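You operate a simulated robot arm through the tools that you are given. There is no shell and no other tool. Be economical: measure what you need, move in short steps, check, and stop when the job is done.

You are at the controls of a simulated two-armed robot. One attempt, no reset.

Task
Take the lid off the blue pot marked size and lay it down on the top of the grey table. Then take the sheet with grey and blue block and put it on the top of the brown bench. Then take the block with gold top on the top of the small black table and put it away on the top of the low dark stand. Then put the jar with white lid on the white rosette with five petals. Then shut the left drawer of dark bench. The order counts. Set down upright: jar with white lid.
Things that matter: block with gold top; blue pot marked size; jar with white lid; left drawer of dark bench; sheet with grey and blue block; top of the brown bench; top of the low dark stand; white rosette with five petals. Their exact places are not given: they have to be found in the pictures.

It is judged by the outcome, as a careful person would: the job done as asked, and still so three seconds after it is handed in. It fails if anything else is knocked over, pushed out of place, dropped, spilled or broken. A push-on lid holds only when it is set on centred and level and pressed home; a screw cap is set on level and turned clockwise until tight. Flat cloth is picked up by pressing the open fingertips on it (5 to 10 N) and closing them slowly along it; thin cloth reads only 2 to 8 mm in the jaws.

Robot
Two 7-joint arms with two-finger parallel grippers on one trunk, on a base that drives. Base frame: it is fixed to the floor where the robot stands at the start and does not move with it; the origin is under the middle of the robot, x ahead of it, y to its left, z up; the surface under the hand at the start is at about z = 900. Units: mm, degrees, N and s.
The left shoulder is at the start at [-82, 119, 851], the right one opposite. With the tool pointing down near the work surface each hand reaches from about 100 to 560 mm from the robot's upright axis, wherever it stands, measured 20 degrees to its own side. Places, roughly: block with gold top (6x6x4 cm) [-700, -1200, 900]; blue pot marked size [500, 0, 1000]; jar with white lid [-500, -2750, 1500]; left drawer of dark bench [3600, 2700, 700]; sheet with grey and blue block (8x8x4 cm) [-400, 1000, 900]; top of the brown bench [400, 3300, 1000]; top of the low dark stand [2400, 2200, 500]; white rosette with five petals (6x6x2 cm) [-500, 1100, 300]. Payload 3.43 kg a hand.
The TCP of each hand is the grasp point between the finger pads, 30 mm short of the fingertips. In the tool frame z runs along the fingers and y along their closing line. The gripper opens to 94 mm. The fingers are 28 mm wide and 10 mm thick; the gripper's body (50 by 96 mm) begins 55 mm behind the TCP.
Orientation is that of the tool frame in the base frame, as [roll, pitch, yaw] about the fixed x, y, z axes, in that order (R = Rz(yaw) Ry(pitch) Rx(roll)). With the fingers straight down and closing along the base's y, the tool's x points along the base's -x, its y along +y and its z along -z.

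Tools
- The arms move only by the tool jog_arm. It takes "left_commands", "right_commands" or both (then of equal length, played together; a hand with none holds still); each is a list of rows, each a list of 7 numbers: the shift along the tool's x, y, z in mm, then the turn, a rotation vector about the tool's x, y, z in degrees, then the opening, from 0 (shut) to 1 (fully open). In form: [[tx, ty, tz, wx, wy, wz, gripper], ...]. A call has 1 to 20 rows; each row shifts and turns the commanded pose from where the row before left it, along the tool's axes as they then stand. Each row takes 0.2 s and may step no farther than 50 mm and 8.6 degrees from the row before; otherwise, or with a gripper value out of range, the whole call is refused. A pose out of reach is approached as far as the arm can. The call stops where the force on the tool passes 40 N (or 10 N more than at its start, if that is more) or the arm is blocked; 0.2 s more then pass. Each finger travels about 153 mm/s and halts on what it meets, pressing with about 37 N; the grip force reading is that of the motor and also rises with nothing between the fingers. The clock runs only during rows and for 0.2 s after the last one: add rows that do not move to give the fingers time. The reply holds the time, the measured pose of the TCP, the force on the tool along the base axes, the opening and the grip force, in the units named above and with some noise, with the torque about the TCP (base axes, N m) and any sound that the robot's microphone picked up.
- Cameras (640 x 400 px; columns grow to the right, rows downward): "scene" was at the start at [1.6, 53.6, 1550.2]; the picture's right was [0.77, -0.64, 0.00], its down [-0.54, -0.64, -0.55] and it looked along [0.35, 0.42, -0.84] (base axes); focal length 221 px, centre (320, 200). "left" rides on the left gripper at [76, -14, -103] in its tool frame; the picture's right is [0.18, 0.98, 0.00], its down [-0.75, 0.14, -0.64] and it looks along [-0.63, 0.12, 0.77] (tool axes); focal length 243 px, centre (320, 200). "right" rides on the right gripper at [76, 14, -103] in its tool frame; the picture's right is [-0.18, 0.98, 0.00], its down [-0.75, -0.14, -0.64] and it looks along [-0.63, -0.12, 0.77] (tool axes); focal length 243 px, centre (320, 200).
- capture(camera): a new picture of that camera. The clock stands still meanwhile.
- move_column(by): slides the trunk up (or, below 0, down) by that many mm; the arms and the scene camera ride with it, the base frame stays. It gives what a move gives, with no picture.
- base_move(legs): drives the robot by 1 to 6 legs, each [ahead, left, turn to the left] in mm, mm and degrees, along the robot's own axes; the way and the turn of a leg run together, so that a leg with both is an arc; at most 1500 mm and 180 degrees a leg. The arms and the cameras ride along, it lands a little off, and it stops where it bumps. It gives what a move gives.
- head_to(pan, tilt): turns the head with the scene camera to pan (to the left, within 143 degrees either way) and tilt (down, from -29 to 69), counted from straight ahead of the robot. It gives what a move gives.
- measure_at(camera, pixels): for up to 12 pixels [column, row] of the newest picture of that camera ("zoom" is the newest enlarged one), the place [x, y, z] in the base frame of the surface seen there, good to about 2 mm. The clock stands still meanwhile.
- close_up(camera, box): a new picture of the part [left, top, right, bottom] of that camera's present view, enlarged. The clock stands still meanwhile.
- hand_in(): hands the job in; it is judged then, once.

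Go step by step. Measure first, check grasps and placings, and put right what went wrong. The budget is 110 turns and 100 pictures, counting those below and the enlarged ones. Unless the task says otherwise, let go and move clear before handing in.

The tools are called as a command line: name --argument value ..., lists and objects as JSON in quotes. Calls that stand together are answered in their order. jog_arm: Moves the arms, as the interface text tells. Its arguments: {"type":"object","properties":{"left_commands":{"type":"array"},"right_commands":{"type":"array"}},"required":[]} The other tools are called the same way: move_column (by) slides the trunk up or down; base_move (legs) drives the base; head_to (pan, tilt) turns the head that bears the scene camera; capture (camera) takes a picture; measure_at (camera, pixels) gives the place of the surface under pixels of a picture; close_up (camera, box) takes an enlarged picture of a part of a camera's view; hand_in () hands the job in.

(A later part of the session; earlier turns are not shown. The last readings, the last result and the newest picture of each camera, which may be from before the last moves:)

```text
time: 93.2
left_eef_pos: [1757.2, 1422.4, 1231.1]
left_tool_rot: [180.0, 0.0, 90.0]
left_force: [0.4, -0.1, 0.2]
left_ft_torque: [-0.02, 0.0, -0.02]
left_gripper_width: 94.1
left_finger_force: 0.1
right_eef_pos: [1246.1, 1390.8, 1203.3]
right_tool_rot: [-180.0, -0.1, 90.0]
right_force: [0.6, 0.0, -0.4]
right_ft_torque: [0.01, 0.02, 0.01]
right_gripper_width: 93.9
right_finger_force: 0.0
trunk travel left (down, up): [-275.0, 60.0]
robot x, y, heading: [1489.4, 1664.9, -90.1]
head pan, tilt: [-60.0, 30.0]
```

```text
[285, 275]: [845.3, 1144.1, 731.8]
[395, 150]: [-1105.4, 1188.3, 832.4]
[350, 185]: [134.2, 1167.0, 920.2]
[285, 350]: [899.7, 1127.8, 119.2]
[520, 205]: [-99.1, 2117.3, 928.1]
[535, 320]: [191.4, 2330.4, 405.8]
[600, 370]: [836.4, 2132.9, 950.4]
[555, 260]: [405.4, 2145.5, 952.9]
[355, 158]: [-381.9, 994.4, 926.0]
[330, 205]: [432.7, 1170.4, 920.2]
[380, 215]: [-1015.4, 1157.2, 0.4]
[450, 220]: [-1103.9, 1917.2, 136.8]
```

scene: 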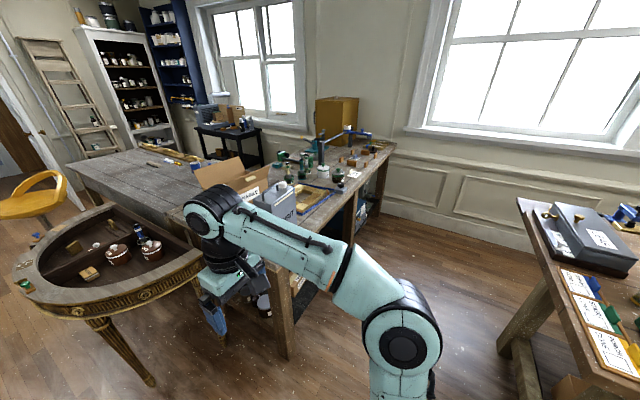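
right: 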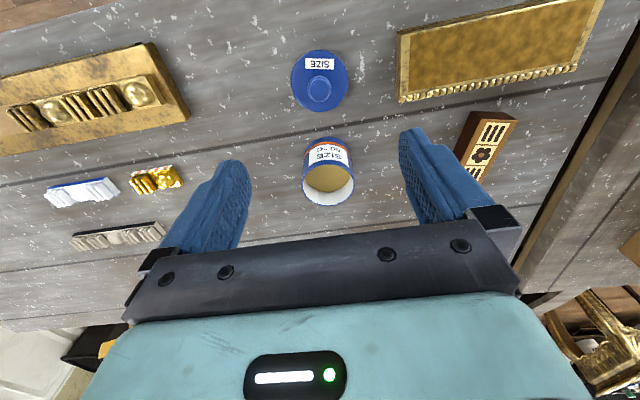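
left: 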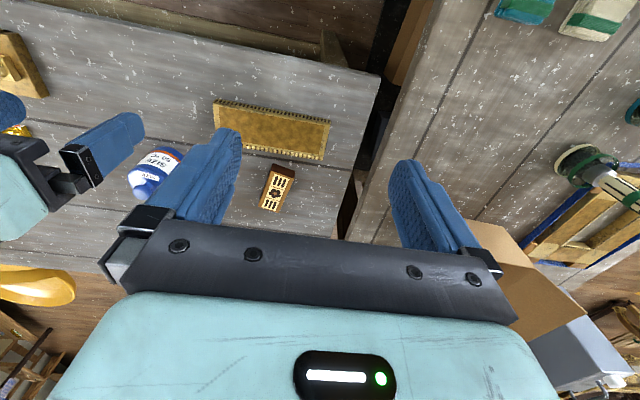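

The aisle is about 945 mm wide. I'll strafe along it to x≈-220 and look down at the sheet.

base_move --legs '[[0, -1200, 0], [0, -510, 0]]'

head_to --pan -15 --tilt 45

capture --camera "scene"

```text
time: 108.6
left_eef_pos: [39.9, 1410.0, 1232.4]
left_tool_rot: [-180.0, 0.0, 90.9]
left_force: [0.4, -0.1, -0.1]
left_ft_torque: [0.02, 0.0, 0.01]
left_gripper_width: 94.3
left_finger_force: 0.0
right_eef_pos: [-468.1, 1372.1, 1202.8]
right_tool_rot: [180.0, 0.0, 90.8]
right_force: [0.2, 0.3, -0.5]
right_ft_torque: [0.01, -0.02, 0.0]
right_gripper_width: 93.9
right_finger_force: 0.0
trunk travel left (down, up): [-275.0, 60.0]
robot x, y, heading: [-232.7, 1647.0, -88.8]
head pan, tilt: [-60.0, 30.0]
```

```text
time: 109.7
left_eef_pos: [41.4, 1410.7, 1232.0]
left_tool_rot: [-180.0, 0.0, 90.9]
left_force: [0.1, 0.3, -0.2]
left_ft_torque: [-0.01, -0.01, -0.01]
left_gripper_width: 93.8
left_finger_force: 0.0
right_eef_pos: [-467.8, 1371.7, 1202.5]
right_tool_rot: [180.0, 0.0, 90.9]
right_force: [-0.1, 0.1, 0.3]
right_ft_torque: [-0.01, -0.01, 0.02]
right_gripper_width: 93.9
right_finger_force: 0.0
trunk travel left (down, up): [-275.0, 60.0]
robot x, y, heading: [-234.8, 1650.8, -89.1]
head pan, tilt: [-15.0, 45.0]
```

```text
69 pictures are left
```

scene: 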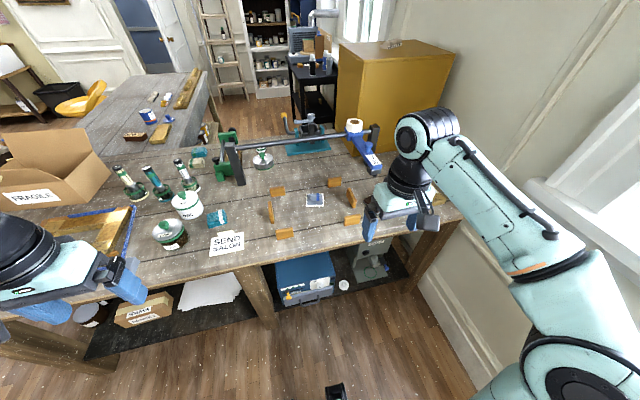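

I see the sheet at (315,200) and what may be the rosette at (343,285) on the lower shelf. I'll enlarge and measure both.

close_up --camera "scene" --box '[240, 165, 400, 265]'

measure_at --camera "zoom" --pixels '[[300, 125], [300, 112], [300, 140], [286, 125], [316, 125], [270, 145], [340, 160], [290, 165], [180, 285], [450, 215], [120, 180], [430, 120]]'

close_up --camera "scene" --box '[260, 240, 420, 340]'

measure_at --camera "zoom" --pixels '[[332, 180], [310, 180], [355, 180], [332, 165], [332, 200], [400, 160], [260, 200], [360, 235], [150, 235], [400, 60]]'

```text
4.00 times, centred on (320, 215) of scene
```

zoom: 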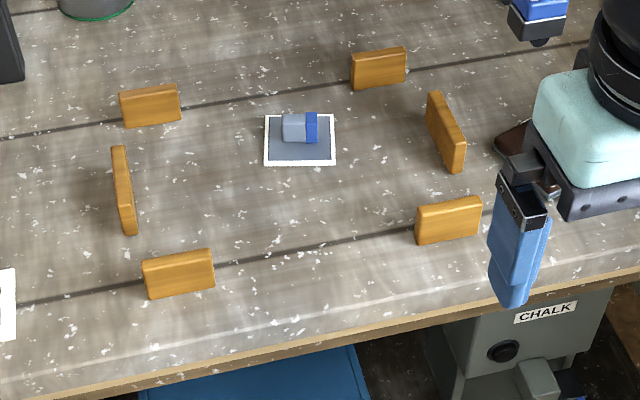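

```text
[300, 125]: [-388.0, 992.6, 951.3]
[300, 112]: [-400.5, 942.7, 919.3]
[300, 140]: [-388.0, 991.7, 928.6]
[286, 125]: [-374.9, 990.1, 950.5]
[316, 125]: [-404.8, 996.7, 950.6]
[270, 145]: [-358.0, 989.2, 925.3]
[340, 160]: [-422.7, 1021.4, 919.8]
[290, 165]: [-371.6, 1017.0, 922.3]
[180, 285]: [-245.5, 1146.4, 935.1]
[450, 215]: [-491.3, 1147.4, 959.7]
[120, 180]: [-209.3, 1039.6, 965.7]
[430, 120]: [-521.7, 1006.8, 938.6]
```

```text
4.00 times, centred on (340, 290) of scene
```

zoom: 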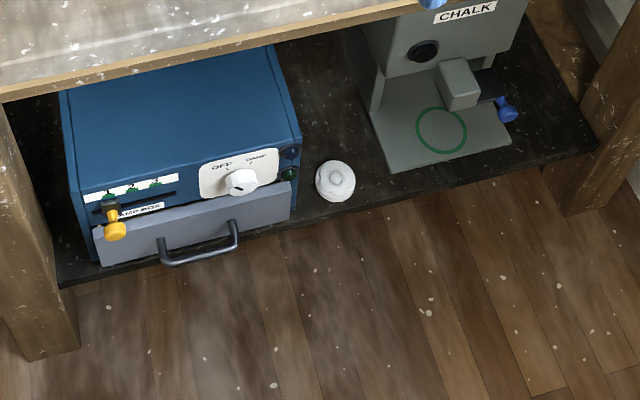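

```text
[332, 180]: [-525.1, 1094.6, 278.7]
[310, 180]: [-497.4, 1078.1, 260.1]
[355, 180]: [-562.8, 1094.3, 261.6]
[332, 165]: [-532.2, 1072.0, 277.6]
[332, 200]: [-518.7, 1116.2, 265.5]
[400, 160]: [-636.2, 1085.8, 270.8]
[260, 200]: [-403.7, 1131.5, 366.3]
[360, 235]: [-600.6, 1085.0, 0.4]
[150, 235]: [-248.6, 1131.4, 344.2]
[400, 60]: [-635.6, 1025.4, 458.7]
```

The block on the sheet spans x≈-372..-408 with its top at z 951, and the rosette sits at [-525,1093] on the lower shelf. I'll drive closer by 190 mm and view with the right camera.

base_move --legs '[[190, 0, -1]]'

capture --camera "right"

```text
time: 111.3
left_eef_pos: [38.3, 1214.9, 1231.0]
left_tool_rot: [-180.0, 0.1, 90.0]
left_force: [0.1, 0.1, -0.5]
left_ft_torque: [0.02, -0.01, 0.03]
left_gripper_width: 94.2
left_finger_force: 0.0
right_eef_pos: [-471.7, 1184.8, 1202.3]
right_tool_rot: [-179.9, 0.1, 89.8]
right_force: [-1.2, -0.3, -0.6]
right_ft_torque: [0.01, 0.02, -0.01]
right_gripper_width: 94.4
right_finger_force: 0.0
trunk travel left (down, up): [-275.0, 60.0]
robot x, y, heading: [-233.2, 1462.2, -90.1]
head pan, tilt: [-15.0, 45.0]
```

```text
66 pictures are left
```

right: 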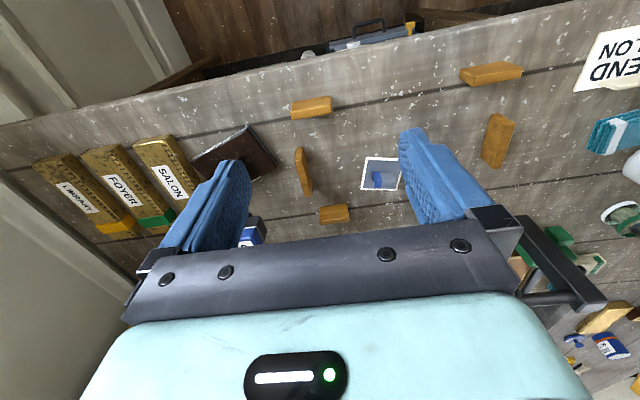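

I'll move the right hand closer (toward +x and forward, and lower) for a good view of the block.

jog_arm --right_commands '[[-25, 20, 20, 0, 0, 0, 1], [-25, 20, 20, 0, 0, 0, 1], [-25, 20, 20, 0, 0, 0, 1], [-25, 20, 20, 0, 0, 0, 1], [0, 0, 0, 0, 0, 0, 1]]'

close_up --camera "right" --box '[240, 90, 400, 190]'

```text
time: 112.5
left_eef_pos: [37.8, 1216.1, 1231.9]
left_tool_rot: [-180.0, 0.1, 90.0]
left_force: [0.1, -0.8, -0.5]
left_ft_torque: [-0.01, 0.02, 0.01]
left_gripper_width: 93.9
left_finger_force: 0.1
right_eef_pos: [-391.0, 1084.4, 1124.0]
right_tool_rot: [179.9, 0.1, 89.9]
right_force: [-0.4, 0.4, 1.1]
right_ft_torque: [-0.01, 0.0, -0.02]
right_gripper_width: 93.9
right_finger_force: 0.1
trunk travel left (down, up): [-275.0, 60.0]
robot x, y, heading: [-232.1, 1458.3, -90.3]
head pan, tilt: [-15.0, 45.0]
```

```text
4.00 times, centred on (320, 140) of right
```

zoom: 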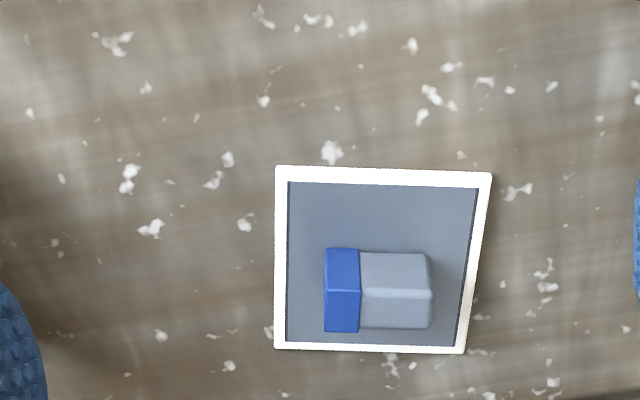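

measure_at --camera "zoom" --pixels '[[340, 310], [395, 310], [330, 310], [428, 310], [375, 295], [375, 325], [380, 270], [280, 170], [488, 178], [280, 345], [460, 350], [350, 220]]'

```text
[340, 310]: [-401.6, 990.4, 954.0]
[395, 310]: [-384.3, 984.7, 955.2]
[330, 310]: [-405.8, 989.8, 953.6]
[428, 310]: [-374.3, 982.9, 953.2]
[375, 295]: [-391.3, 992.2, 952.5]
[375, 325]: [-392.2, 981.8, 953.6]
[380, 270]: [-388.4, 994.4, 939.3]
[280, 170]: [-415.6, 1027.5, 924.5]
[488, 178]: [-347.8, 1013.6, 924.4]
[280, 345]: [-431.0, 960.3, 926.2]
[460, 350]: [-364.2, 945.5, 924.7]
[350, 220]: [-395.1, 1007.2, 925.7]
```

The sheet is about 70 mm square, 5 mm thick and turned about -12°. Its block (33×13×28) is centred at [-390,987]. I'll move over it, turn, and descend.

jog_arm --right_commands '[[-33, 0, 20, 0, 0, 0, 1], [-32, 0, 20, 0, 0, 0, 1], [-32, 1, 20, 0, 0, 0, 1], [0, 0, 20, 0, 0, 5.8, 1], [0, 0, 20, 0, 0, 5.8, 1], [0, 0, 20, 0, 0, 0, 1], [0, 0, 20, 0, 0, 0, 1], [0, 0, 0, 0, 0, 0, 1]]'

capture --camera "right"

```text
time: 114.3
left_eef_pos: [38.5, 1215.5, 1231.3]
left_tool_rot: [-179.9, 0.0, 89.9]
left_force: [0.1, -0.3, -0.2]
left_ft_torque: [0.02, -0.02, 0.0]
left_gripper_width: 94.0
left_finger_force: 0.1
right_eef_pos: [-390.8, 987.9, 981.4]
right_tool_rot: [179.9, 0.0, 78.3]
right_force: [0.3, -0.7, -0.2]
right_ft_torque: [0.0, 0.0, 0.02]
right_gripper_width: 94.1
right_finger_force: 0.1
trunk travel left (down, up): [-275.0, 60.0]
robot x, y, heading: [-230.0, 1461.5, -90.0]
head pan, tilt: [-15.0, 45.0]
```

```text
64 pictures are left
```

right: 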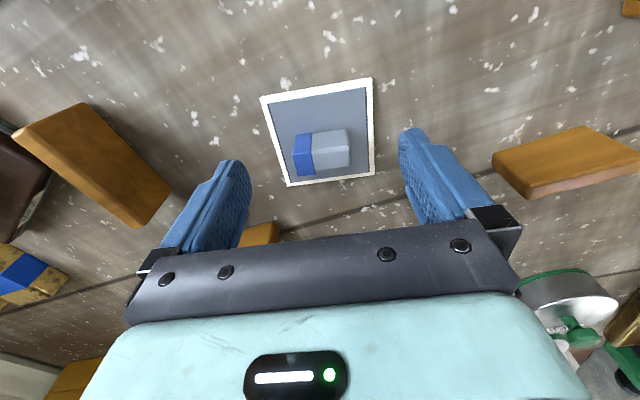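

The block lies between the fingers and aligned (the tilt in the picture is the camera's own). I'll descend 23 mm and close.

jog_arm --right_commands '[[0, 0, 12, 0, 0, 0, 1], [0, 0, 11, 0, 0, 0, 1], [0, 0, 0, 0, 0, 0, 0.6], [0, 0, 0, 0, 0, 0, 0.3], [0, 0, 0, 0, 0, 0, 0], [0, 0, 0, 0, 0, 0, 0], [0, 0, -15, 0, 0, 0, 0], [0, 0, -15, 0, 0, 0, 0], [0, 0, 0, 0, 0, 0, 0]]'

capture --camera "right"

```text
time: 116.3
left_eef_pos: [38.2, 1215.3, 1230.9]
left_tool_rot: [180.0, -0.1, 89.9]
left_force: [0.0, -0.4, -0.3]
left_ft_torque: [0.01, 0.03, -0.01]
left_gripper_width: 94.3
left_finger_force: 0.2
right_eef_pos: [-390.1, 987.9, 990.2]
right_tool_rot: [-180.0, 0.0, 78.3]
right_force: [0.0, -0.2, -0.7]
right_ft_torque: [0.01, 0.03, -0.01]
right_gripper_width: 34.2
right_finger_force: 37.1
trunk travel left (down, up): [-275.0, 60.0]
robot x, y, heading: [-231.0, 1458.8, -90.4]
head pan, tilt: [-15.0, 45.0]
```

```text
63 pictures are left
```

right: 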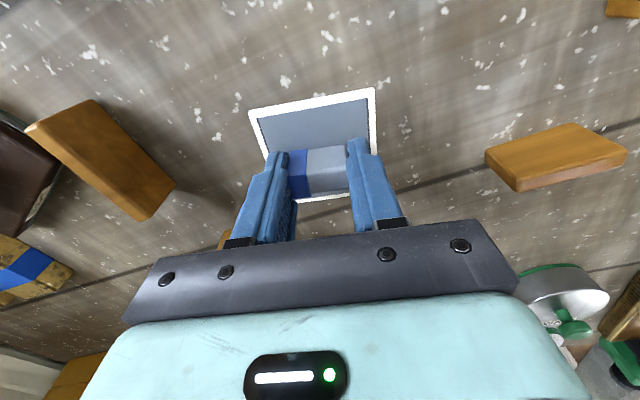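

The sheet lifts with the block. I'll raise it and draw it in.

jog_arm --right_commands '[[0, 0, -40, 0, 0, 0, 0], [0, 0, -40, 0, 0, 0, 0], [0, 0, -40, 0, 0, 0, 0], [20, 0, -40, 0, 0, 0, 0], [40, 0, -25, 0, 0, -5.8, 0], [40, 0, -10, 0, 0, -5.8, 0], [40, 0, 0, 0, 0, 0, 0], [40, 0, 0, 0, 0, 0, 0], [0, 0, 0, 0, 0, 0, 0]]'

base_move --legs '[[-190, 0, 0], [0, 0, 90]]'

head_to --pan 70 --tilt 35

capture --camera "scene"

```text
time: 118.3
left_eef_pos: [39.2, 1213.9, 1231.3]
left_tool_rot: [179.9, 0.1, 89.9]
left_force: [-0.7, -0.6, 1.0]
left_ft_torque: [0.05, -0.03, 0.02]
left_gripper_width: 94.3
left_finger_force: 0.0
right_eef_pos: [-375.2, 1167.9, 1185.5]
right_tool_rot: [180.0, 0.0, 89.9]
right_force: [0.4, 0.3, -0.1]
right_ft_torque: [-0.04, 0.06, -0.03]
right_gripper_width: 34.3
right_finger_force: 37.0
trunk travel left (down, up): [-275.0, 60.0]
robot x, y, heading: [-231.5, 1456.4, -90.1]
head pan, tilt: [-15.0, 45.0]
```

```text
time: 123.6
left_eef_pos: [16.1, 1911.4, 1231.5]
left_tool_rot: [-180.0, 0.0, 179.1]
left_force: [-0.5, 0.5, 1.0]
left_ft_torque: [0.0, 0.01, -0.01]
left_gripper_width: 94.0
left_finger_force: 0.1
right_eef_pos: [58.4, 1497.8, 1186.6]
right_tool_rot: [180.0, 0.0, 179.1]
right_force: [0.2, -0.1, 0.4]
right_ft_torque: [-0.02, -0.05, 0.02]
right_gripper_width: 34.3
right_finger_force: 37.6
trunk travel left (down, up): [-275.0, 60.0]
robot x, y, heading: [-231.0, 1645.1, -0.9]
head pan, tilt: [-15.0, 45.0]
```

```text
time: 125.2
left_eef_pos: [18.8, 1912.4, 1231.6]
left_tool_rot: [180.0, 0.0, 179.1]
left_force: [0.0, -0.1, -0.3]
left_ft_torque: [-0.01, -0.01, 0.01]
left_gripper_width: 94.0
left_finger_force: 0.1
right_eef_pos: [60.5, 1498.9, 1185.5]
right_tool_rot: [-179.9, 0.0, 179.1]
right_force: [0.6, -0.4, -0.1]
right_ft_torque: [-0.01, 0.04, 0.02]
right_gripper_width: 34.5
right_finger_force: 36.9
trunk travel left (down, up): [-275.0, 60.0]
robot x, y, heading: [-233.1, 1648.3, -1.0]
head pan, tilt: [70.0, 35.0]
```

```text
62 pictures are left
```

scene: 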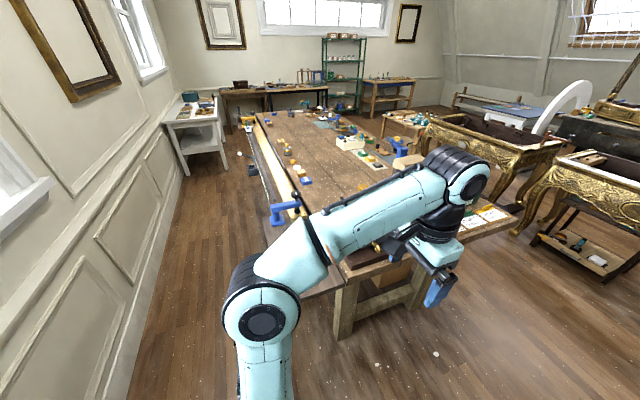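

The brown bench top has free brown planks around (310,150). I'll measure it, and turn to face it for a clearer view.

measure_at --camera "scene" --pixels '[[310, 140], [330, 160], [320, 180], [290, 150], [270, 120], [300, 110], [345, 180], [340, 200], [400, 190], [280, 190], [300, 170], [350, 140]]'

base_move --legs '[[0, 0, 91]]'

head_to --pan 0 --tilt 40

capture --camera "scene"

```text
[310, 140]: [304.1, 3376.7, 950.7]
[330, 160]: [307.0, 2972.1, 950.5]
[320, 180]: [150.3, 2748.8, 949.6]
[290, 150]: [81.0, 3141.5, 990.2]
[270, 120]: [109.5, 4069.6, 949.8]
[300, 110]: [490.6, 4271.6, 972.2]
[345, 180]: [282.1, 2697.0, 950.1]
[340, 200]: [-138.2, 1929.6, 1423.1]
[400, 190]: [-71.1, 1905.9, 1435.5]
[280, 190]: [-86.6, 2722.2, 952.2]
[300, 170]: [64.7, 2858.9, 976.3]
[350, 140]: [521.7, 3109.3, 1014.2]
```

```text
time: 129.4
left_eef_pos: [-497.3, 1893.6, 1231.3]
left_tool_rot: [-179.9, 0.1, -90.6]
left_force: [0.3, -0.7, 0.3]
left_ft_torque: [0.0, -0.01, 0.0]
left_gripper_width: 94.0
left_finger_force: 0.2
right_eef_pos: [-83.6, 1937.1, 1185.3]
right_tool_rot: [-180.0, 0.1, -90.7]
right_force: [0.1, 0.0, 0.8]
right_ft_torque: [0.0, -0.02, -0.03]
right_gripper_width: 34.3
right_finger_force: 37.2
trunk travel left (down, up): [-275.0, 60.0]
robot x, y, heading: [-231.4, 1644.4, 89.4]
head pan, tilt: [70.0, 35.0]
```

```text
time: 130.8
left_eef_pos: [-497.8, 1892.8, 1231.7]
left_tool_rot: [180.0, 0.0, -90.5]
left_force: [0.1, -0.2, -0.1]
left_ft_torque: [-0.02, 0.02, 0.02]
left_gripper_width: 93.9
left_finger_force: 0.1
right_eef_pos: [-83.5, 1935.9, 1187.5]
right_tool_rot: [-179.9, 0.0, -90.6]
right_force: [0.7, -1.3, -0.2]
right_ft_torque: [-0.01, -0.03, -0.03]
right_gripper_width: 34.3
right_finger_force: 37.2
trunk travel left (down, up): [-275.0, 60.0]
robot x, y, heading: [-233.0, 1645.3, 89.1]
head pan, tilt: [0.0, 40.0]
```

```text
61 pictures are left
```

scene: 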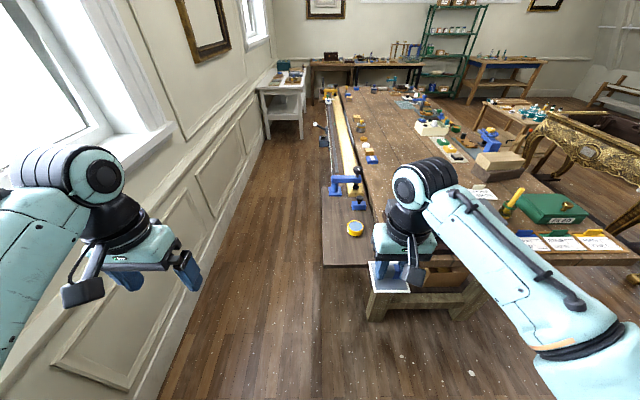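

The right arm hides the near end. I'll measure the left side's edges and items.

measure_at --camera "scene" --pixels '[[324, 262], [325, 210], [324, 170], [345, 240], [365, 215], [380, 185], [385, 150], [370, 155], [355, 230], [365, 262], [340, 150], [520, 225]]'

close_up --camera "scene" --box '[300, 70, 460, 170]'

```text
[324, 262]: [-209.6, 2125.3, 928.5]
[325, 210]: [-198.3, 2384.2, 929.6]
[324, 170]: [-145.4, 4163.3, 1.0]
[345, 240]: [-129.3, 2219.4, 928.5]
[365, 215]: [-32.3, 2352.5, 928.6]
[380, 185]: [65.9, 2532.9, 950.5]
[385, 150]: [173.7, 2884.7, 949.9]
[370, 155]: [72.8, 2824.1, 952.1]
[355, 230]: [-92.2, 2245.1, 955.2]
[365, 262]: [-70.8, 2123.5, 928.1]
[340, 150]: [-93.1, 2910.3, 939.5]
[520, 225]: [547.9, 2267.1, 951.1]
```

```text
4.00 times, centred on (380, 120) of scene
```

zoom: 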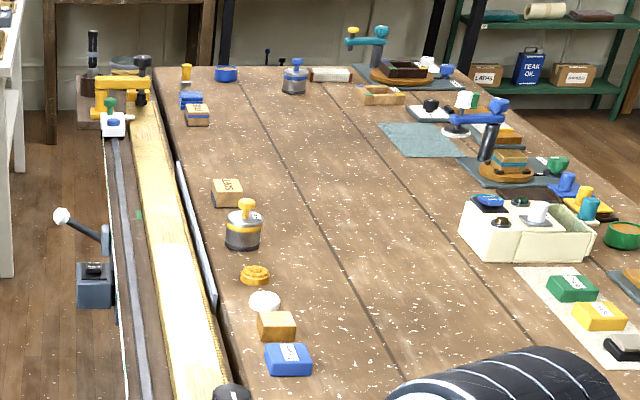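

The near end may offer a closer free spot. I'll strafe to x≈370 for a clear view of it.

base_move --legs '[[0, -550, 0.8]]'

head_to --pan 10 --tilt 45

capture --camera "scene"

```text
time: 136.2
left_eef_pos: [58.4, 1887.2, 1231.9]
left_tool_rot: [179.9, 0.0, -90.0]
left_force: [0.0, 0.6, 0.4]
left_ft_torque: [0.02, 0.03, -0.01]
left_gripper_width: 94.1
left_finger_force: 0.0
right_eef_pos: [471.7, 1934.1, 1186.5]
right_tool_rot: [-180.0, -0.1, -90.1]
right_force: [-1.0, 0.6, -0.5]
right_ft_torque: [0.01, -0.01, -0.03]
right_gripper_width: 34.2
right_finger_force: 37.4
trunk travel left (down, up): [-275.0, 60.0]
robot x, y, heading: [327.5, 1642.6, 90.0]
head pan, tilt: [0.0, 40.0]
```

```text
time: 137.0
left_eef_pos: [58.8, 1887.9, 1230.8]
left_tool_rot: [-180.0, 0.0, -90.0]
left_force: [-1.5, 0.4, 0.5]
left_ft_torque: [0.0, -0.03, 0.01]
left_gripper_width: 94.0
left_finger_force: 0.1
right_eef_pos: [472.5, 1935.3, 1186.9]
right_tool_rot: [180.0, 0.0, -90.2]
right_force: [0.0, -0.2, -1.0]
right_ft_torque: [0.01, 0.0, 0.02]
right_gripper_width: 34.2
right_finger_force: 36.9
trunk travel left (down, up): [-275.0, 60.0]
robot x, y, heading: [325.7, 1645.4, 89.8]
head pan, tilt: [10.0, 45.0]
```

```text
59 pictures are left
```

scene: 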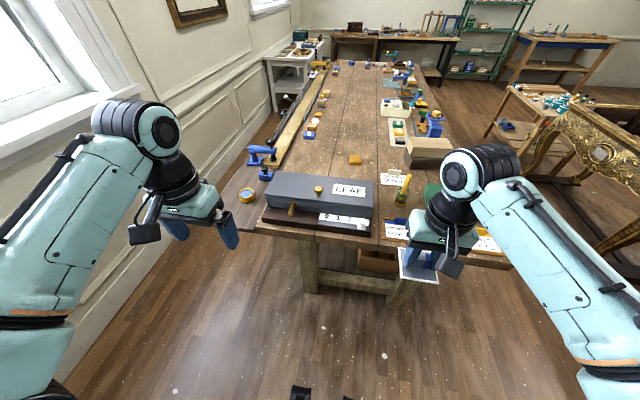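

The LEAF box fills the near left. Free planks lie behind it, around (300,155)–(385,200). I'll measure these gaps.

measure_at --camera "scene" --pixels '[[383, 205], [372, 200], [395, 200], [383, 225], [392, 178], [378, 178], [330, 165], [300, 165], [355, 160], [280, 185], [268, 205], [320, 180]]'

close_up --camera "scene" --box '[230, 130, 470, 280]'

```text
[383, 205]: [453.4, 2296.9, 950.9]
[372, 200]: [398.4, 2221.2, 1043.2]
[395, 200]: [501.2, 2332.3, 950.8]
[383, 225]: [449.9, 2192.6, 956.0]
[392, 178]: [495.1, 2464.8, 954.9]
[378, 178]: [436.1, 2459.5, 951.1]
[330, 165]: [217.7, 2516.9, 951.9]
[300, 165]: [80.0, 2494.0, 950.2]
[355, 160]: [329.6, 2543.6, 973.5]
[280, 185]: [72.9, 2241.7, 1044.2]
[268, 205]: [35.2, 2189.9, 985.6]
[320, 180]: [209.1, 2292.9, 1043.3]
```

```text
2.67 times, centred on (350, 205) of scene
```

zoom: 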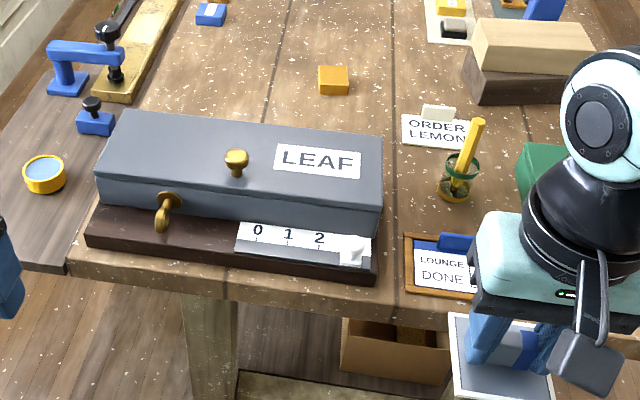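

The gap between the LEAF box (x≲400) and the brass stand (x≳490), around [445,2310], is within reach. I'll drive forward 215 mm and inspect it from closer.

base_move --legs '[[215, 0, 0]]'

capture --camera "scene"

capture --camera "right"

```text
time: 138.6
left_eef_pos: [58.6, 2101.8, 1231.3]
left_tool_rot: [-179.9, 0.0, -90.1]
left_force: [0.7, 0.3, 0.4]
left_ft_torque: [-0.02, 0.03, 0.01]
left_gripper_width: 94.0
left_finger_force: 0.1
right_eef_pos: [472.5, 2149.5, 1185.7]
right_tool_rot: [180.0, 0.0, -90.2]
right_force: [0.0, -0.4, 0.3]
right_ft_torque: [0.0, 0.0, -0.01]
right_gripper_width: 34.3
right_finger_force: 37.2
trunk travel left (down, up): [-275.0, 60.0]
robot x, y, heading: [327.6, 1856.2, 90.0]
head pan, tilt: [10.0, 45.0]
```

```text
57 pictures are left
```

scene: 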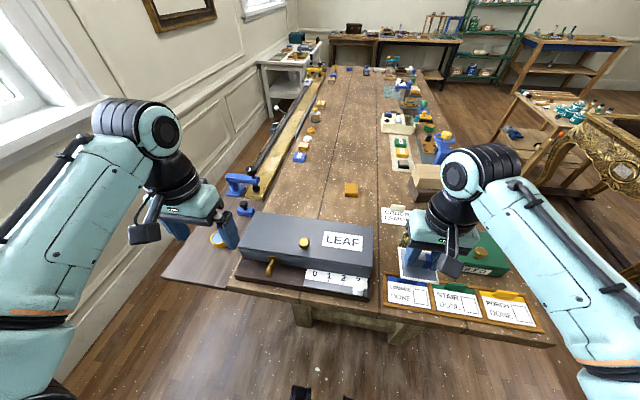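

```text
56 pictures are left
```

right: 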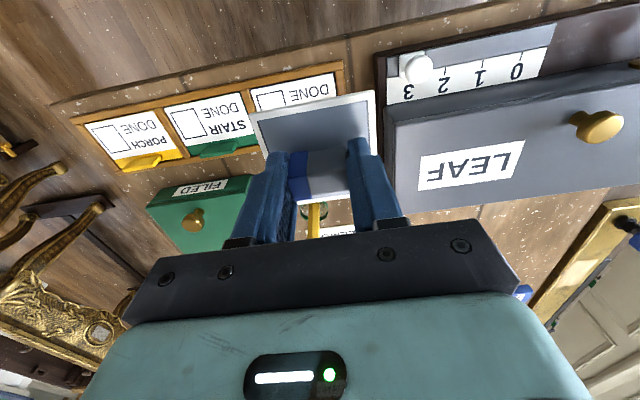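

I'll measure the edges of the gap and of the area behind the box.

measure_at --camera "scene" --pixels '[[373, 225], [370, 260], [369, 295], [380, 225], [385, 250], [400, 245], [381, 275], [400, 280], [315, 218], [350, 190], [300, 195], [388, 210]]'

measure_at --camera "right" --pixels '[[315, 215], [315, 205], [322, 232], [387, 140], [382, 70], [345, 90], [460, 225], [400, 60]]'

```text
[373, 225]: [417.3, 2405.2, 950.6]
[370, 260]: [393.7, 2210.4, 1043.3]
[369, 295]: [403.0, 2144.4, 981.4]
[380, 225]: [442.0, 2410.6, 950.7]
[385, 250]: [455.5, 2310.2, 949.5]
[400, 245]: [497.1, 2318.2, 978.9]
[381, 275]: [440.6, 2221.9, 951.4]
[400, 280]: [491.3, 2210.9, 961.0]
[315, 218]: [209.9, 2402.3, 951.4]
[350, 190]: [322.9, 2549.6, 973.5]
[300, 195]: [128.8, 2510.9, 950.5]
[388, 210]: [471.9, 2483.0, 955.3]
```

```text
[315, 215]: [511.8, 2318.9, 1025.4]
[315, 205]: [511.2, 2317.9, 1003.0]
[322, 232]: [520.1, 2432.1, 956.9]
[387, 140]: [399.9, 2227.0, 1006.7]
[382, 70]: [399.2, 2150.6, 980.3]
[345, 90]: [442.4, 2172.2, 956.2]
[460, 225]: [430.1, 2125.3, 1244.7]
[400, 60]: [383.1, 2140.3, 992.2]
```

Behind the box (its back at y≈2315) there is clear bench at [405,2370]. I'll carry the sheet there at height and check reach.

jog_arm --right_commands '[[-40, 12, 15, 0, 0, 0, 0], [-40, 12, 15, 0, 0, 0, 0], [-40, 12, 15, 0, 0, 0, 0], [-40, 12, 15, 0, 0, 0, 0], [-40, 12, 10, 0, 0, 0, 0], [-20, 7, 10, 0, 0, 0, 0], [0, 0, 0, 0, 0, 0, 0]]'

capture --camera "right"

```text
time: 140.2
left_eef_pos: [60.1, 2101.0, 1231.7]
left_tool_rot: [-180.0, 0.1, -90.2]
left_force: [0.6, -0.2, 0.4]
left_ft_torque: [-0.02, 0.01, 0.01]
left_gripper_width: 94.1
left_finger_force: 0.1
right_eef_pos: [415.3, 2326.9, 1108.1]
right_tool_rot: [179.9, 0.0, -90.2]
right_force: [0.7, -0.5, 0.1]
right_ft_torque: [0.0, -0.01, -0.03]
right_gripper_width: 34.0
right_finger_force: 37.3
right hand out of reach, approached as far as the arm can: row 5, 6
trunk travel left (down, up): [-275.0, 60.0]
robot x, y, heading: [323.8, 1857.3, 89.9]
head pan, tilt: [10.0, 45.0]
```

```text
55 pictures are left
```

right: 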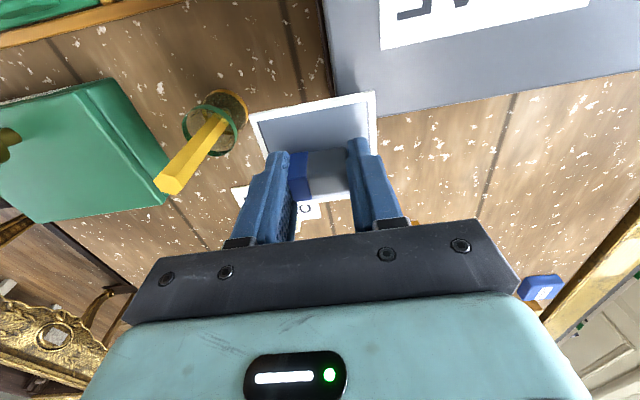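

The arm reaches y 2327. I'll nudge the base forward 45 mm to bring the sheet clear behind the box.

base_move --legs '[[45, 0, 0]]'

capture --camera "scene"

```text
time: 141.1
left_eef_pos: [58.8, 2145.8, 1231.5]
left_tool_rot: [180.0, 0.0, -90.1]
left_force: [0.0, 0.1, -0.6]
left_ft_torque: [-0.02, 0.02, 0.0]
left_gripper_width: 93.8
left_finger_force: 0.1
right_eef_pos: [414.7, 2374.8, 1108.5]
right_tool_rot: [179.9, -0.1, -90.2]
right_force: [0.2, -0.1, -0.1]
right_ft_torque: [0.01, -0.02, -0.02]
right_gripper_width: 34.3
right_finger_force: 36.5
trunk travel left (down, up): [-275.0, 60.0]
robot x, y, heading: [332.1, 1904.6, 89.9]
head pan, tilt: [10.0, 45.0]
```

```text
54 pictures are left
```

scene: 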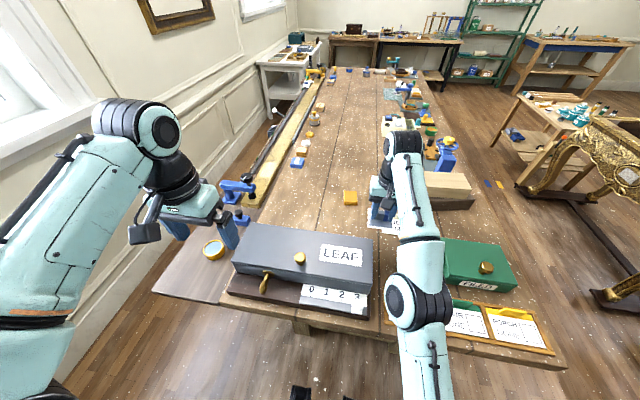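

No bump, and the sheet is at y 2375. I'll lower it straight down.

jog_arm --right_commands '[[0, 5, 25, 0, 0, 0, 0], [0, 0, 25, 0, 0, 0, 0], [0, 0, 25, 0, 0, 0, 0], [0, 0, 20, 0, 0, 0, 0], [0, 0, 10, 0, 0, 0, 0], [0, 0, 0, 0, 0, 0, 0]]'

capture --camera "right"

```text
time: 142.5
left_eef_pos: [59.7, 2147.4, 1230.6]
left_tool_rot: [180.0, 0.1, -90.2]
left_force: [-0.1, -0.7, -0.1]
left_ft_torque: [-0.01, 0.0, -0.01]
left_gripper_width: 93.9
left_finger_force: 0.1
right_eef_pos: [409.8, 2375.3, 1004.4]
right_tool_rot: [179.9, 0.0, -90.2]
right_force: [0.1, 0.0, -0.7]
right_ft_torque: [-0.02, -0.01, -0.01]
right_gripper_width: 34.2
right_finger_force: 37.3
trunk travel left (down, up): [-275.0, 60.0]
robot x, y, heading: [325.6, 1903.5, 89.9]
head pan, tilt: [10.0, 45.0]
```

```text
53 pictures are left
```

right: 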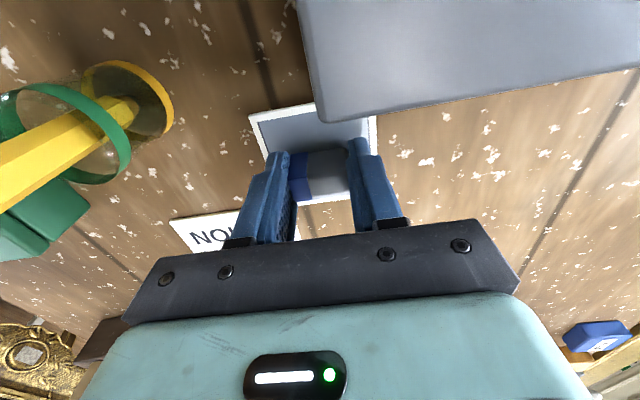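

The box corner overlaps the view; I'll measure it against the sheet's near edge before the final lowering.

measure_at --camera "right" --pixels '[[318, 118], [330, 115], [255, 118], [300, 109], [372, 130], [272, 215], [210, 222], [290, 180]]'

```text
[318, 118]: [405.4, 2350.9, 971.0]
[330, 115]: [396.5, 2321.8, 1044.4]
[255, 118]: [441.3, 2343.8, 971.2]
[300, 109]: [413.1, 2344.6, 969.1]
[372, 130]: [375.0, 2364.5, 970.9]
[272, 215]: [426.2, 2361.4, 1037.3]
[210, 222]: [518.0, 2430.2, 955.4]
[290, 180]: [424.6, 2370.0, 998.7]
```

The box back is at y≈2322 and the sheet edge at y≈2341, so it is clear. I'll lower to contact.

jog_arm --right_commands '[[0, 0, 6, 0, 0, 0, 0], [0, 0, 5, 0, 0, 0, 0], [0, 0, 2, 0, 0, 0, 0], [0, 0, 2, 0, 0, 0, 0], [0, 0, 0, 0, 0, 0, 0]]'

```text
time: 143.7
left_eef_pos: [60.4, 2146.6, 1230.9]
left_tool_rot: [180.0, 0.0, -90.1]
left_force: [-0.4, 0.4, -0.7]
left_ft_torque: [-0.01, 0.01, 0.01]
left_gripper_width: 94.2
left_finger_force: 0.1
right_eef_pos: [410.8, 2373.4, 989.0]
right_tool_rot: [179.8, 0.0, -90.2]
right_force: [0.8, -0.6, -0.7]
right_ft_torque: [0.02, -0.03, -0.02]
right_gripper_width: 34.6
right_finger_force: 37.2
trunk travel left (down, up): [-275.0, 60.0]
robot x, y, heading: [328.9, 1906.6, 89.9]
head pan, tilt: [10.0, 45.0]
```

jog_arm --right_commands '[[0, 0, 1.5, 0, 0, 0, 0], [0, 0, 1, 0, 0, 0, 0], [0, 0, 0, 0, 0, 0, 0]]'

```text
time: 144.5
left_eef_pos: [59.3, 2146.0, 1230.5]
left_tool_rot: [180.0, 0.0, -90.1]
left_force: [0.0, -0.7, 0.2]
left_ft_torque: [0.03, 0.01, 0.02]
left_gripper_width: 94.0
left_finger_force: 0.0
right_eef_pos: [410.2, 2373.5, 988.2]
right_tool_rot: [179.9, 0.2, -90.2]
right_force: [2.7, 3.4, 11.2]
right_ft_torque: [0.12, -0.17, 0.02]
right_gripper_width: 34.4
right_finger_force: 36.8
trunk travel left (down, up): [-275.0, 60.0]
robot x, y, heading: [329.8, 1899.6, 90.1]
head pan, tilt: [10.0, 45.0]
```

Contact at 11 N. I'll open partway, rise, draw back and check.

jog_arm --right_commands '[[0, 0, -1, 0, 0, 0, 0.2], [0, 0, 0, 0, 0, 0, 0.5], [0, 0, 0, 0, 0, 0, 0.6], [0, 0, -15, 0, 0, 0, 0.6], [0, 0, -40, 0, 0, 0, 0.6], [0, 0, -40, 0, 0, 0, 1], [0, 0, -30, 0, 0, 0, 1], [35, 0, -30, 0, 0, 0, 1], [40, 0, -30, 0, 0, 0, 1], [45, 0, 0, 0, 0, 0, 1], [45, 0, 0, 0, 0, 0, 1], [0, 0, 0, 0, 0, 0, 1]]'

close_up --camera "scene" --box '[300, 150, 460, 250]'

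```text
time: 147.1
left_eef_pos: [59.0, 2146.8, 1230.4]
left_tool_rot: [180.0, -0.1, -90.1]
left_force: [0.0, 0.9, 0.7]
left_ft_torque: [-0.02, 0.0, 0.0]
left_gripper_width: 94.2
left_finger_force: 0.1
right_eef_pos: [409.4, 2208.4, 1173.2]
right_tool_rot: [179.8, -0.1, -90.0]
right_force: [-0.5, 0.2, 0.2]
right_ft_torque: [0.0, 0.0, 0.04]
right_gripper_width: 94.2
right_finger_force: 0.1
trunk travel left (down, up): [-275.0, 60.0]
robot x, y, heading: [329.3, 1899.2, 90.1]
head pan, tilt: [10.0, 45.0]
```

```text
4.00 times, centred on (380, 200) of scene
```

zoom: 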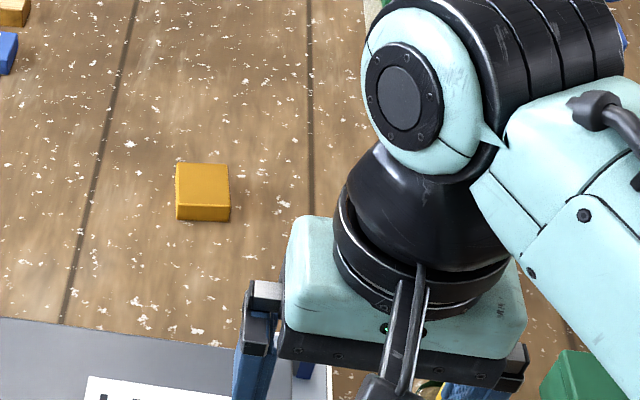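

The sheet is set down. I'll back off, take a check picture, then drive out along the aisle.

base_move --legs '[[-250, 0, 0]]'

close_up --camera "scene" --box '[300, 130, 460, 230]'

base_move --legs '[[0, 0, -90], [1300, 0, 0]]'

head_to --pan 40 --tilt 30

capture --camera "scene"

```text
time: 149.0
left_eef_pos: [59.1, 1895.2, 1231.2]
left_tool_rot: [-180.0, -0.1, -90.4]
left_force: [0.3, -0.6, 0.3]
left_ft_torque: [0.03, -0.02, 0.0]
left_gripper_width: 94.0
left_finger_force: 0.0
right_eef_pos: [410.5, 1955.7, 1172.8]
right_tool_rot: [179.9, -0.1, -90.4]
right_force: [-0.5, -0.6, 0.2]
right_ft_torque: [-0.01, -0.02, 0.02]
right_gripper_width: 94.0
right_finger_force: 0.1
trunk travel left (down, up): [-275.0, 60.0]
robot x, y, heading: [326.3, 1654.5, 89.7]
head pan, tilt: [10.0, 45.0]
```

```text
4.00 times, centred on (380, 180) of scene
```

zoom: 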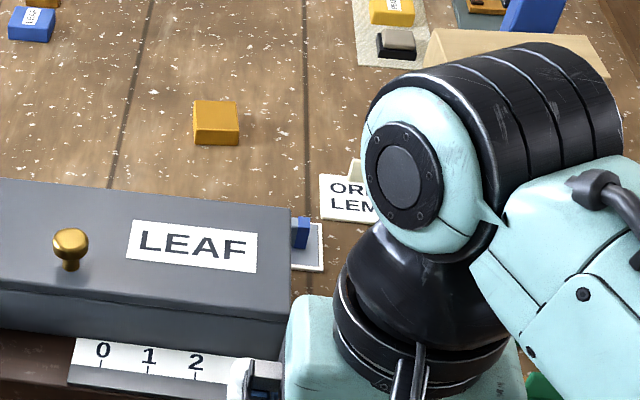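

```text
time: 159.2
left_eef_pos: [1865.5, 1937.0, 1232.4]
left_tool_rot: [-180.0, -0.1, -179.5]
left_force: [-0.1, 0.4, -0.2]
left_ft_torque: [-0.01, 0.03, 0.02]
left_gripper_width: 94.0
left_finger_force: 0.1
right_eef_pos: [1930.2, 1586.4, 1172.9]
right_tool_rot: [180.0, 0.0, -179.5]
right_force: [0.7, 0.4, 1.5]
right_ft_torque: [-0.02, 0.0, 0.0]
right_gripper_width: 94.0
right_finger_force: 0.1
trunk travel left (down, up): [-275.0, 60.0]
robot x, y, heading: [1621.7, 1664.8, 0.4]
head pan, tilt: [10.0, 45.0]
```

```text
time: 160.2
left_eef_pos: [1865.3, 1936.8, 1232.4]
left_tool_rot: [-179.9, 0.0, -179.5]
left_force: [-0.7, -0.1, 0.2]
left_ft_torque: [0.02, -0.01, 0.0]
left_gripper_width: 93.8
left_finger_force: 0.1
right_eef_pos: [1930.4, 1586.9, 1173.2]
right_tool_rot: [179.9, 0.0, -179.7]
right_force: [-0.3, -0.3, 0.1]
right_ft_torque: [-0.03, 0.03, 0.0]
right_gripper_width: 93.8
right_finger_force: 0.0
trunk travel left (down, up): [-275.0, 60.0]
robot x, y, heading: [1622.6, 1667.3, 0.6]
head pan, tilt: [40.0, 30.0]
```

```text
50 pictures are left
```

scene: 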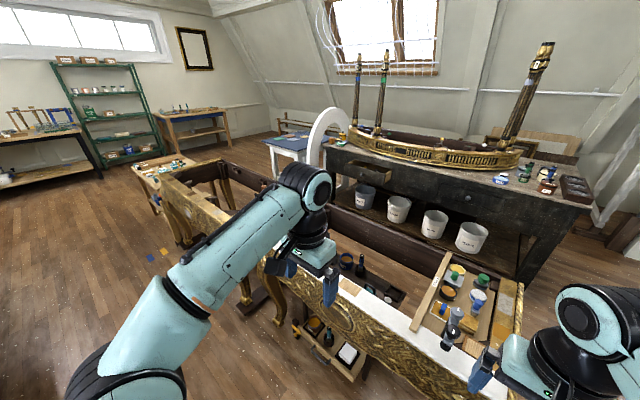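

The dark bench with its open left drawer is at (370,170), and dark surfaces show under the gold frame at (370,285). I'll measure and enlarge them.

measure_at --camera "scene" --pixels '[[375, 290], [370, 170], [355, 175], [390, 180], [320, 345], [300, 195], [275, 280], [410, 320], [345, 350], [400, 295], [335, 260], [330, 325]]'

close_up --camera "scene" --box '[240, 230, 440, 355]'

close_up --camera "scene" --box '[300, 130, 460, 230]'

```text
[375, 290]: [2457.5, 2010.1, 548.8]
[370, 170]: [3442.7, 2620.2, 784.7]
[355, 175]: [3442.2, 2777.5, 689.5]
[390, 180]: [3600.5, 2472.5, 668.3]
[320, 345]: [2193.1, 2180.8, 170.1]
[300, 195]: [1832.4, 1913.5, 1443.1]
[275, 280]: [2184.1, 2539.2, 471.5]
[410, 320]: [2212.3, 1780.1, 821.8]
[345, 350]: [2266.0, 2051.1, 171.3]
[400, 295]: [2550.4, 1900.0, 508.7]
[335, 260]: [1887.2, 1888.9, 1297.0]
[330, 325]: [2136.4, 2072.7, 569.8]
```

```text
3.20 times, centred on (340, 292) of scene
```

zoom: 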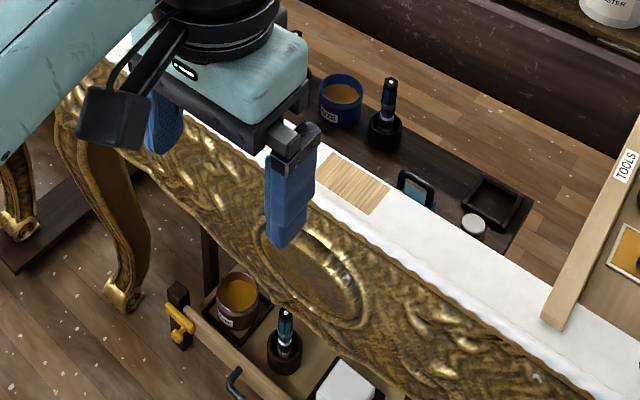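

```text
4.00 times, centred on (380, 180) of scene
```

zoom: 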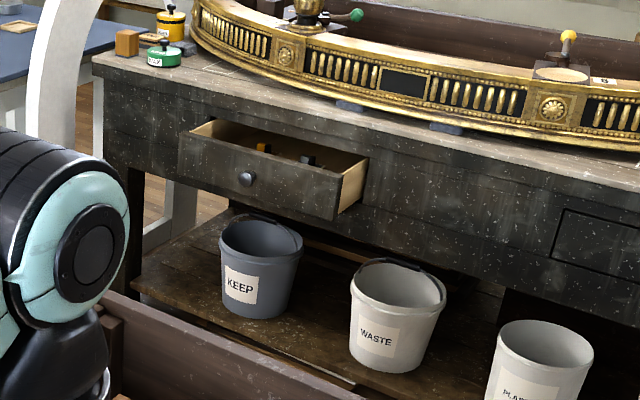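

The low dark stand seems to stand inside the open gold frame. I'll strafe left to face it and look between the arms.

base_move --legs '[[0, 480, 0]]'

head_to --pan 0 --tilt 40

capture --camera "scene"

close_up --camera "scene" --box '[180, 150, 420, 300]'

```text
time: 164.9
left_eef_pos: [1858.4, 2415.3, 1230.4]
left_tool_rot: [179.9, 0.0, -179.1]
left_force: [0.2, 0.3, 0.5]
left_ft_torque: [-0.02, 0.0, -0.02]
left_gripper_width: 93.8
left_finger_force: 0.0
right_eef_pos: [1927.1, 2065.2, 1173.4]
right_tool_rot: [179.9, -0.1, -179.1]
right_force: [-0.1, 0.3, -0.1]
right_ft_torque: [0.0, -0.05, 0.01]
right_gripper_width: 93.7
right_finger_force: 0.1
trunk travel left (down, up): [-275.0, 60.0]
robot x, y, heading: [1617.8, 2146.5, 0.8]
head pan, tilt: [40.0, 30.0]
```

```text
time: 166.0
left_eef_pos: [1858.7, 2415.4, 1232.0]
left_tool_rot: [-180.0, 0.0, -179.3]
left_force: [-0.3, 0.4, 0.0]
left_ft_torque: [0.01, -0.03, 0.02]
left_gripper_width: 94.1
left_finger_force: 0.0
right_eef_pos: [1926.0, 2064.4, 1172.1]
right_tool_rot: [179.8, 0.0, -179.3]
right_force: [0.7, -1.0, 0.5]
right_ft_torque: [-0.01, 0.0, -0.02]
right_gripper_width: 93.8
right_finger_force: 0.1
trunk travel left (down, up): [-275.0, 60.0]
robot x, y, heading: [1618.6, 2145.2, 0.9]
head pan, tilt: [0.0, 40.0]
```

```text
47 pictures are left
```

scene: 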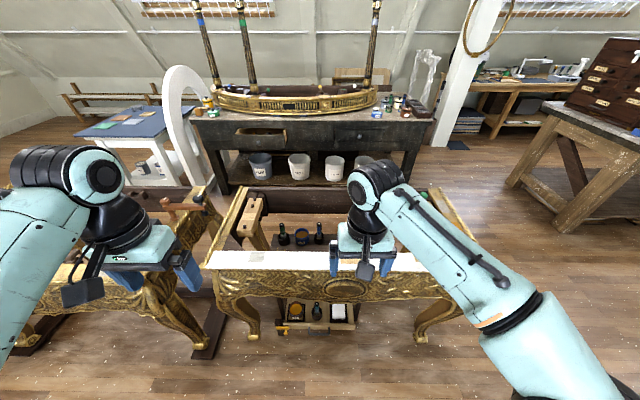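

```text
2.67 times, centred on (300, 225) of scene
```

zoom: 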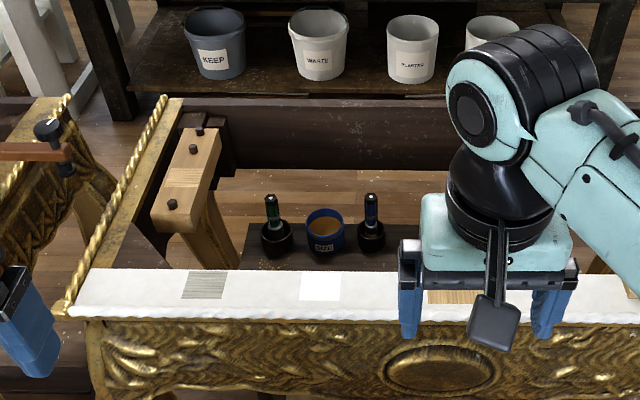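

The stand with its tins lies inside the open frame. I'll swing the right hand aside for a full view.

jog_arm --right_commands '[[15, -45, 0, 0, 0, 0, 1], [15, -45, 0, 0, 0, 0, 1], [15, -45, -20, 0, 0, 0, 1], [15, -45, -20, 0, 0, 0, 1], [10, -45, 0, 0, 0, 0, 1], [0, 0, 0, 0, 0, 0, 1]]'

capture --camera "scene"

close_up --camera "scene" --box '[200, 170, 440, 320]'

```text
refused: row 3 steps farther than a row can; nothing moved
```

```text
45 pictures are left
```

scene: 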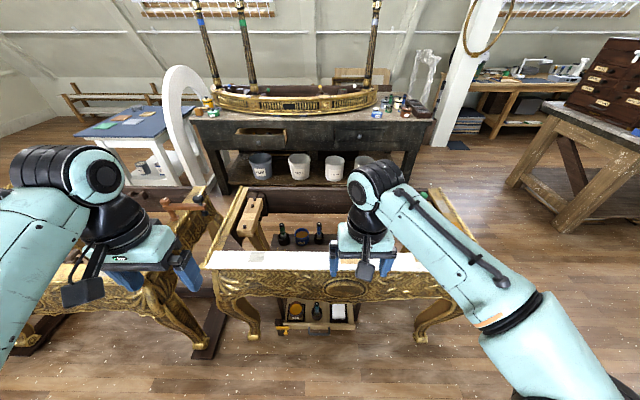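

```text
2.67 times, centred on (320, 245) of scene
```

zoom: 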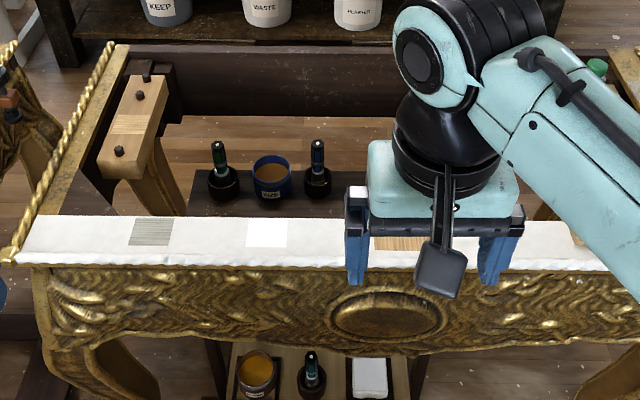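

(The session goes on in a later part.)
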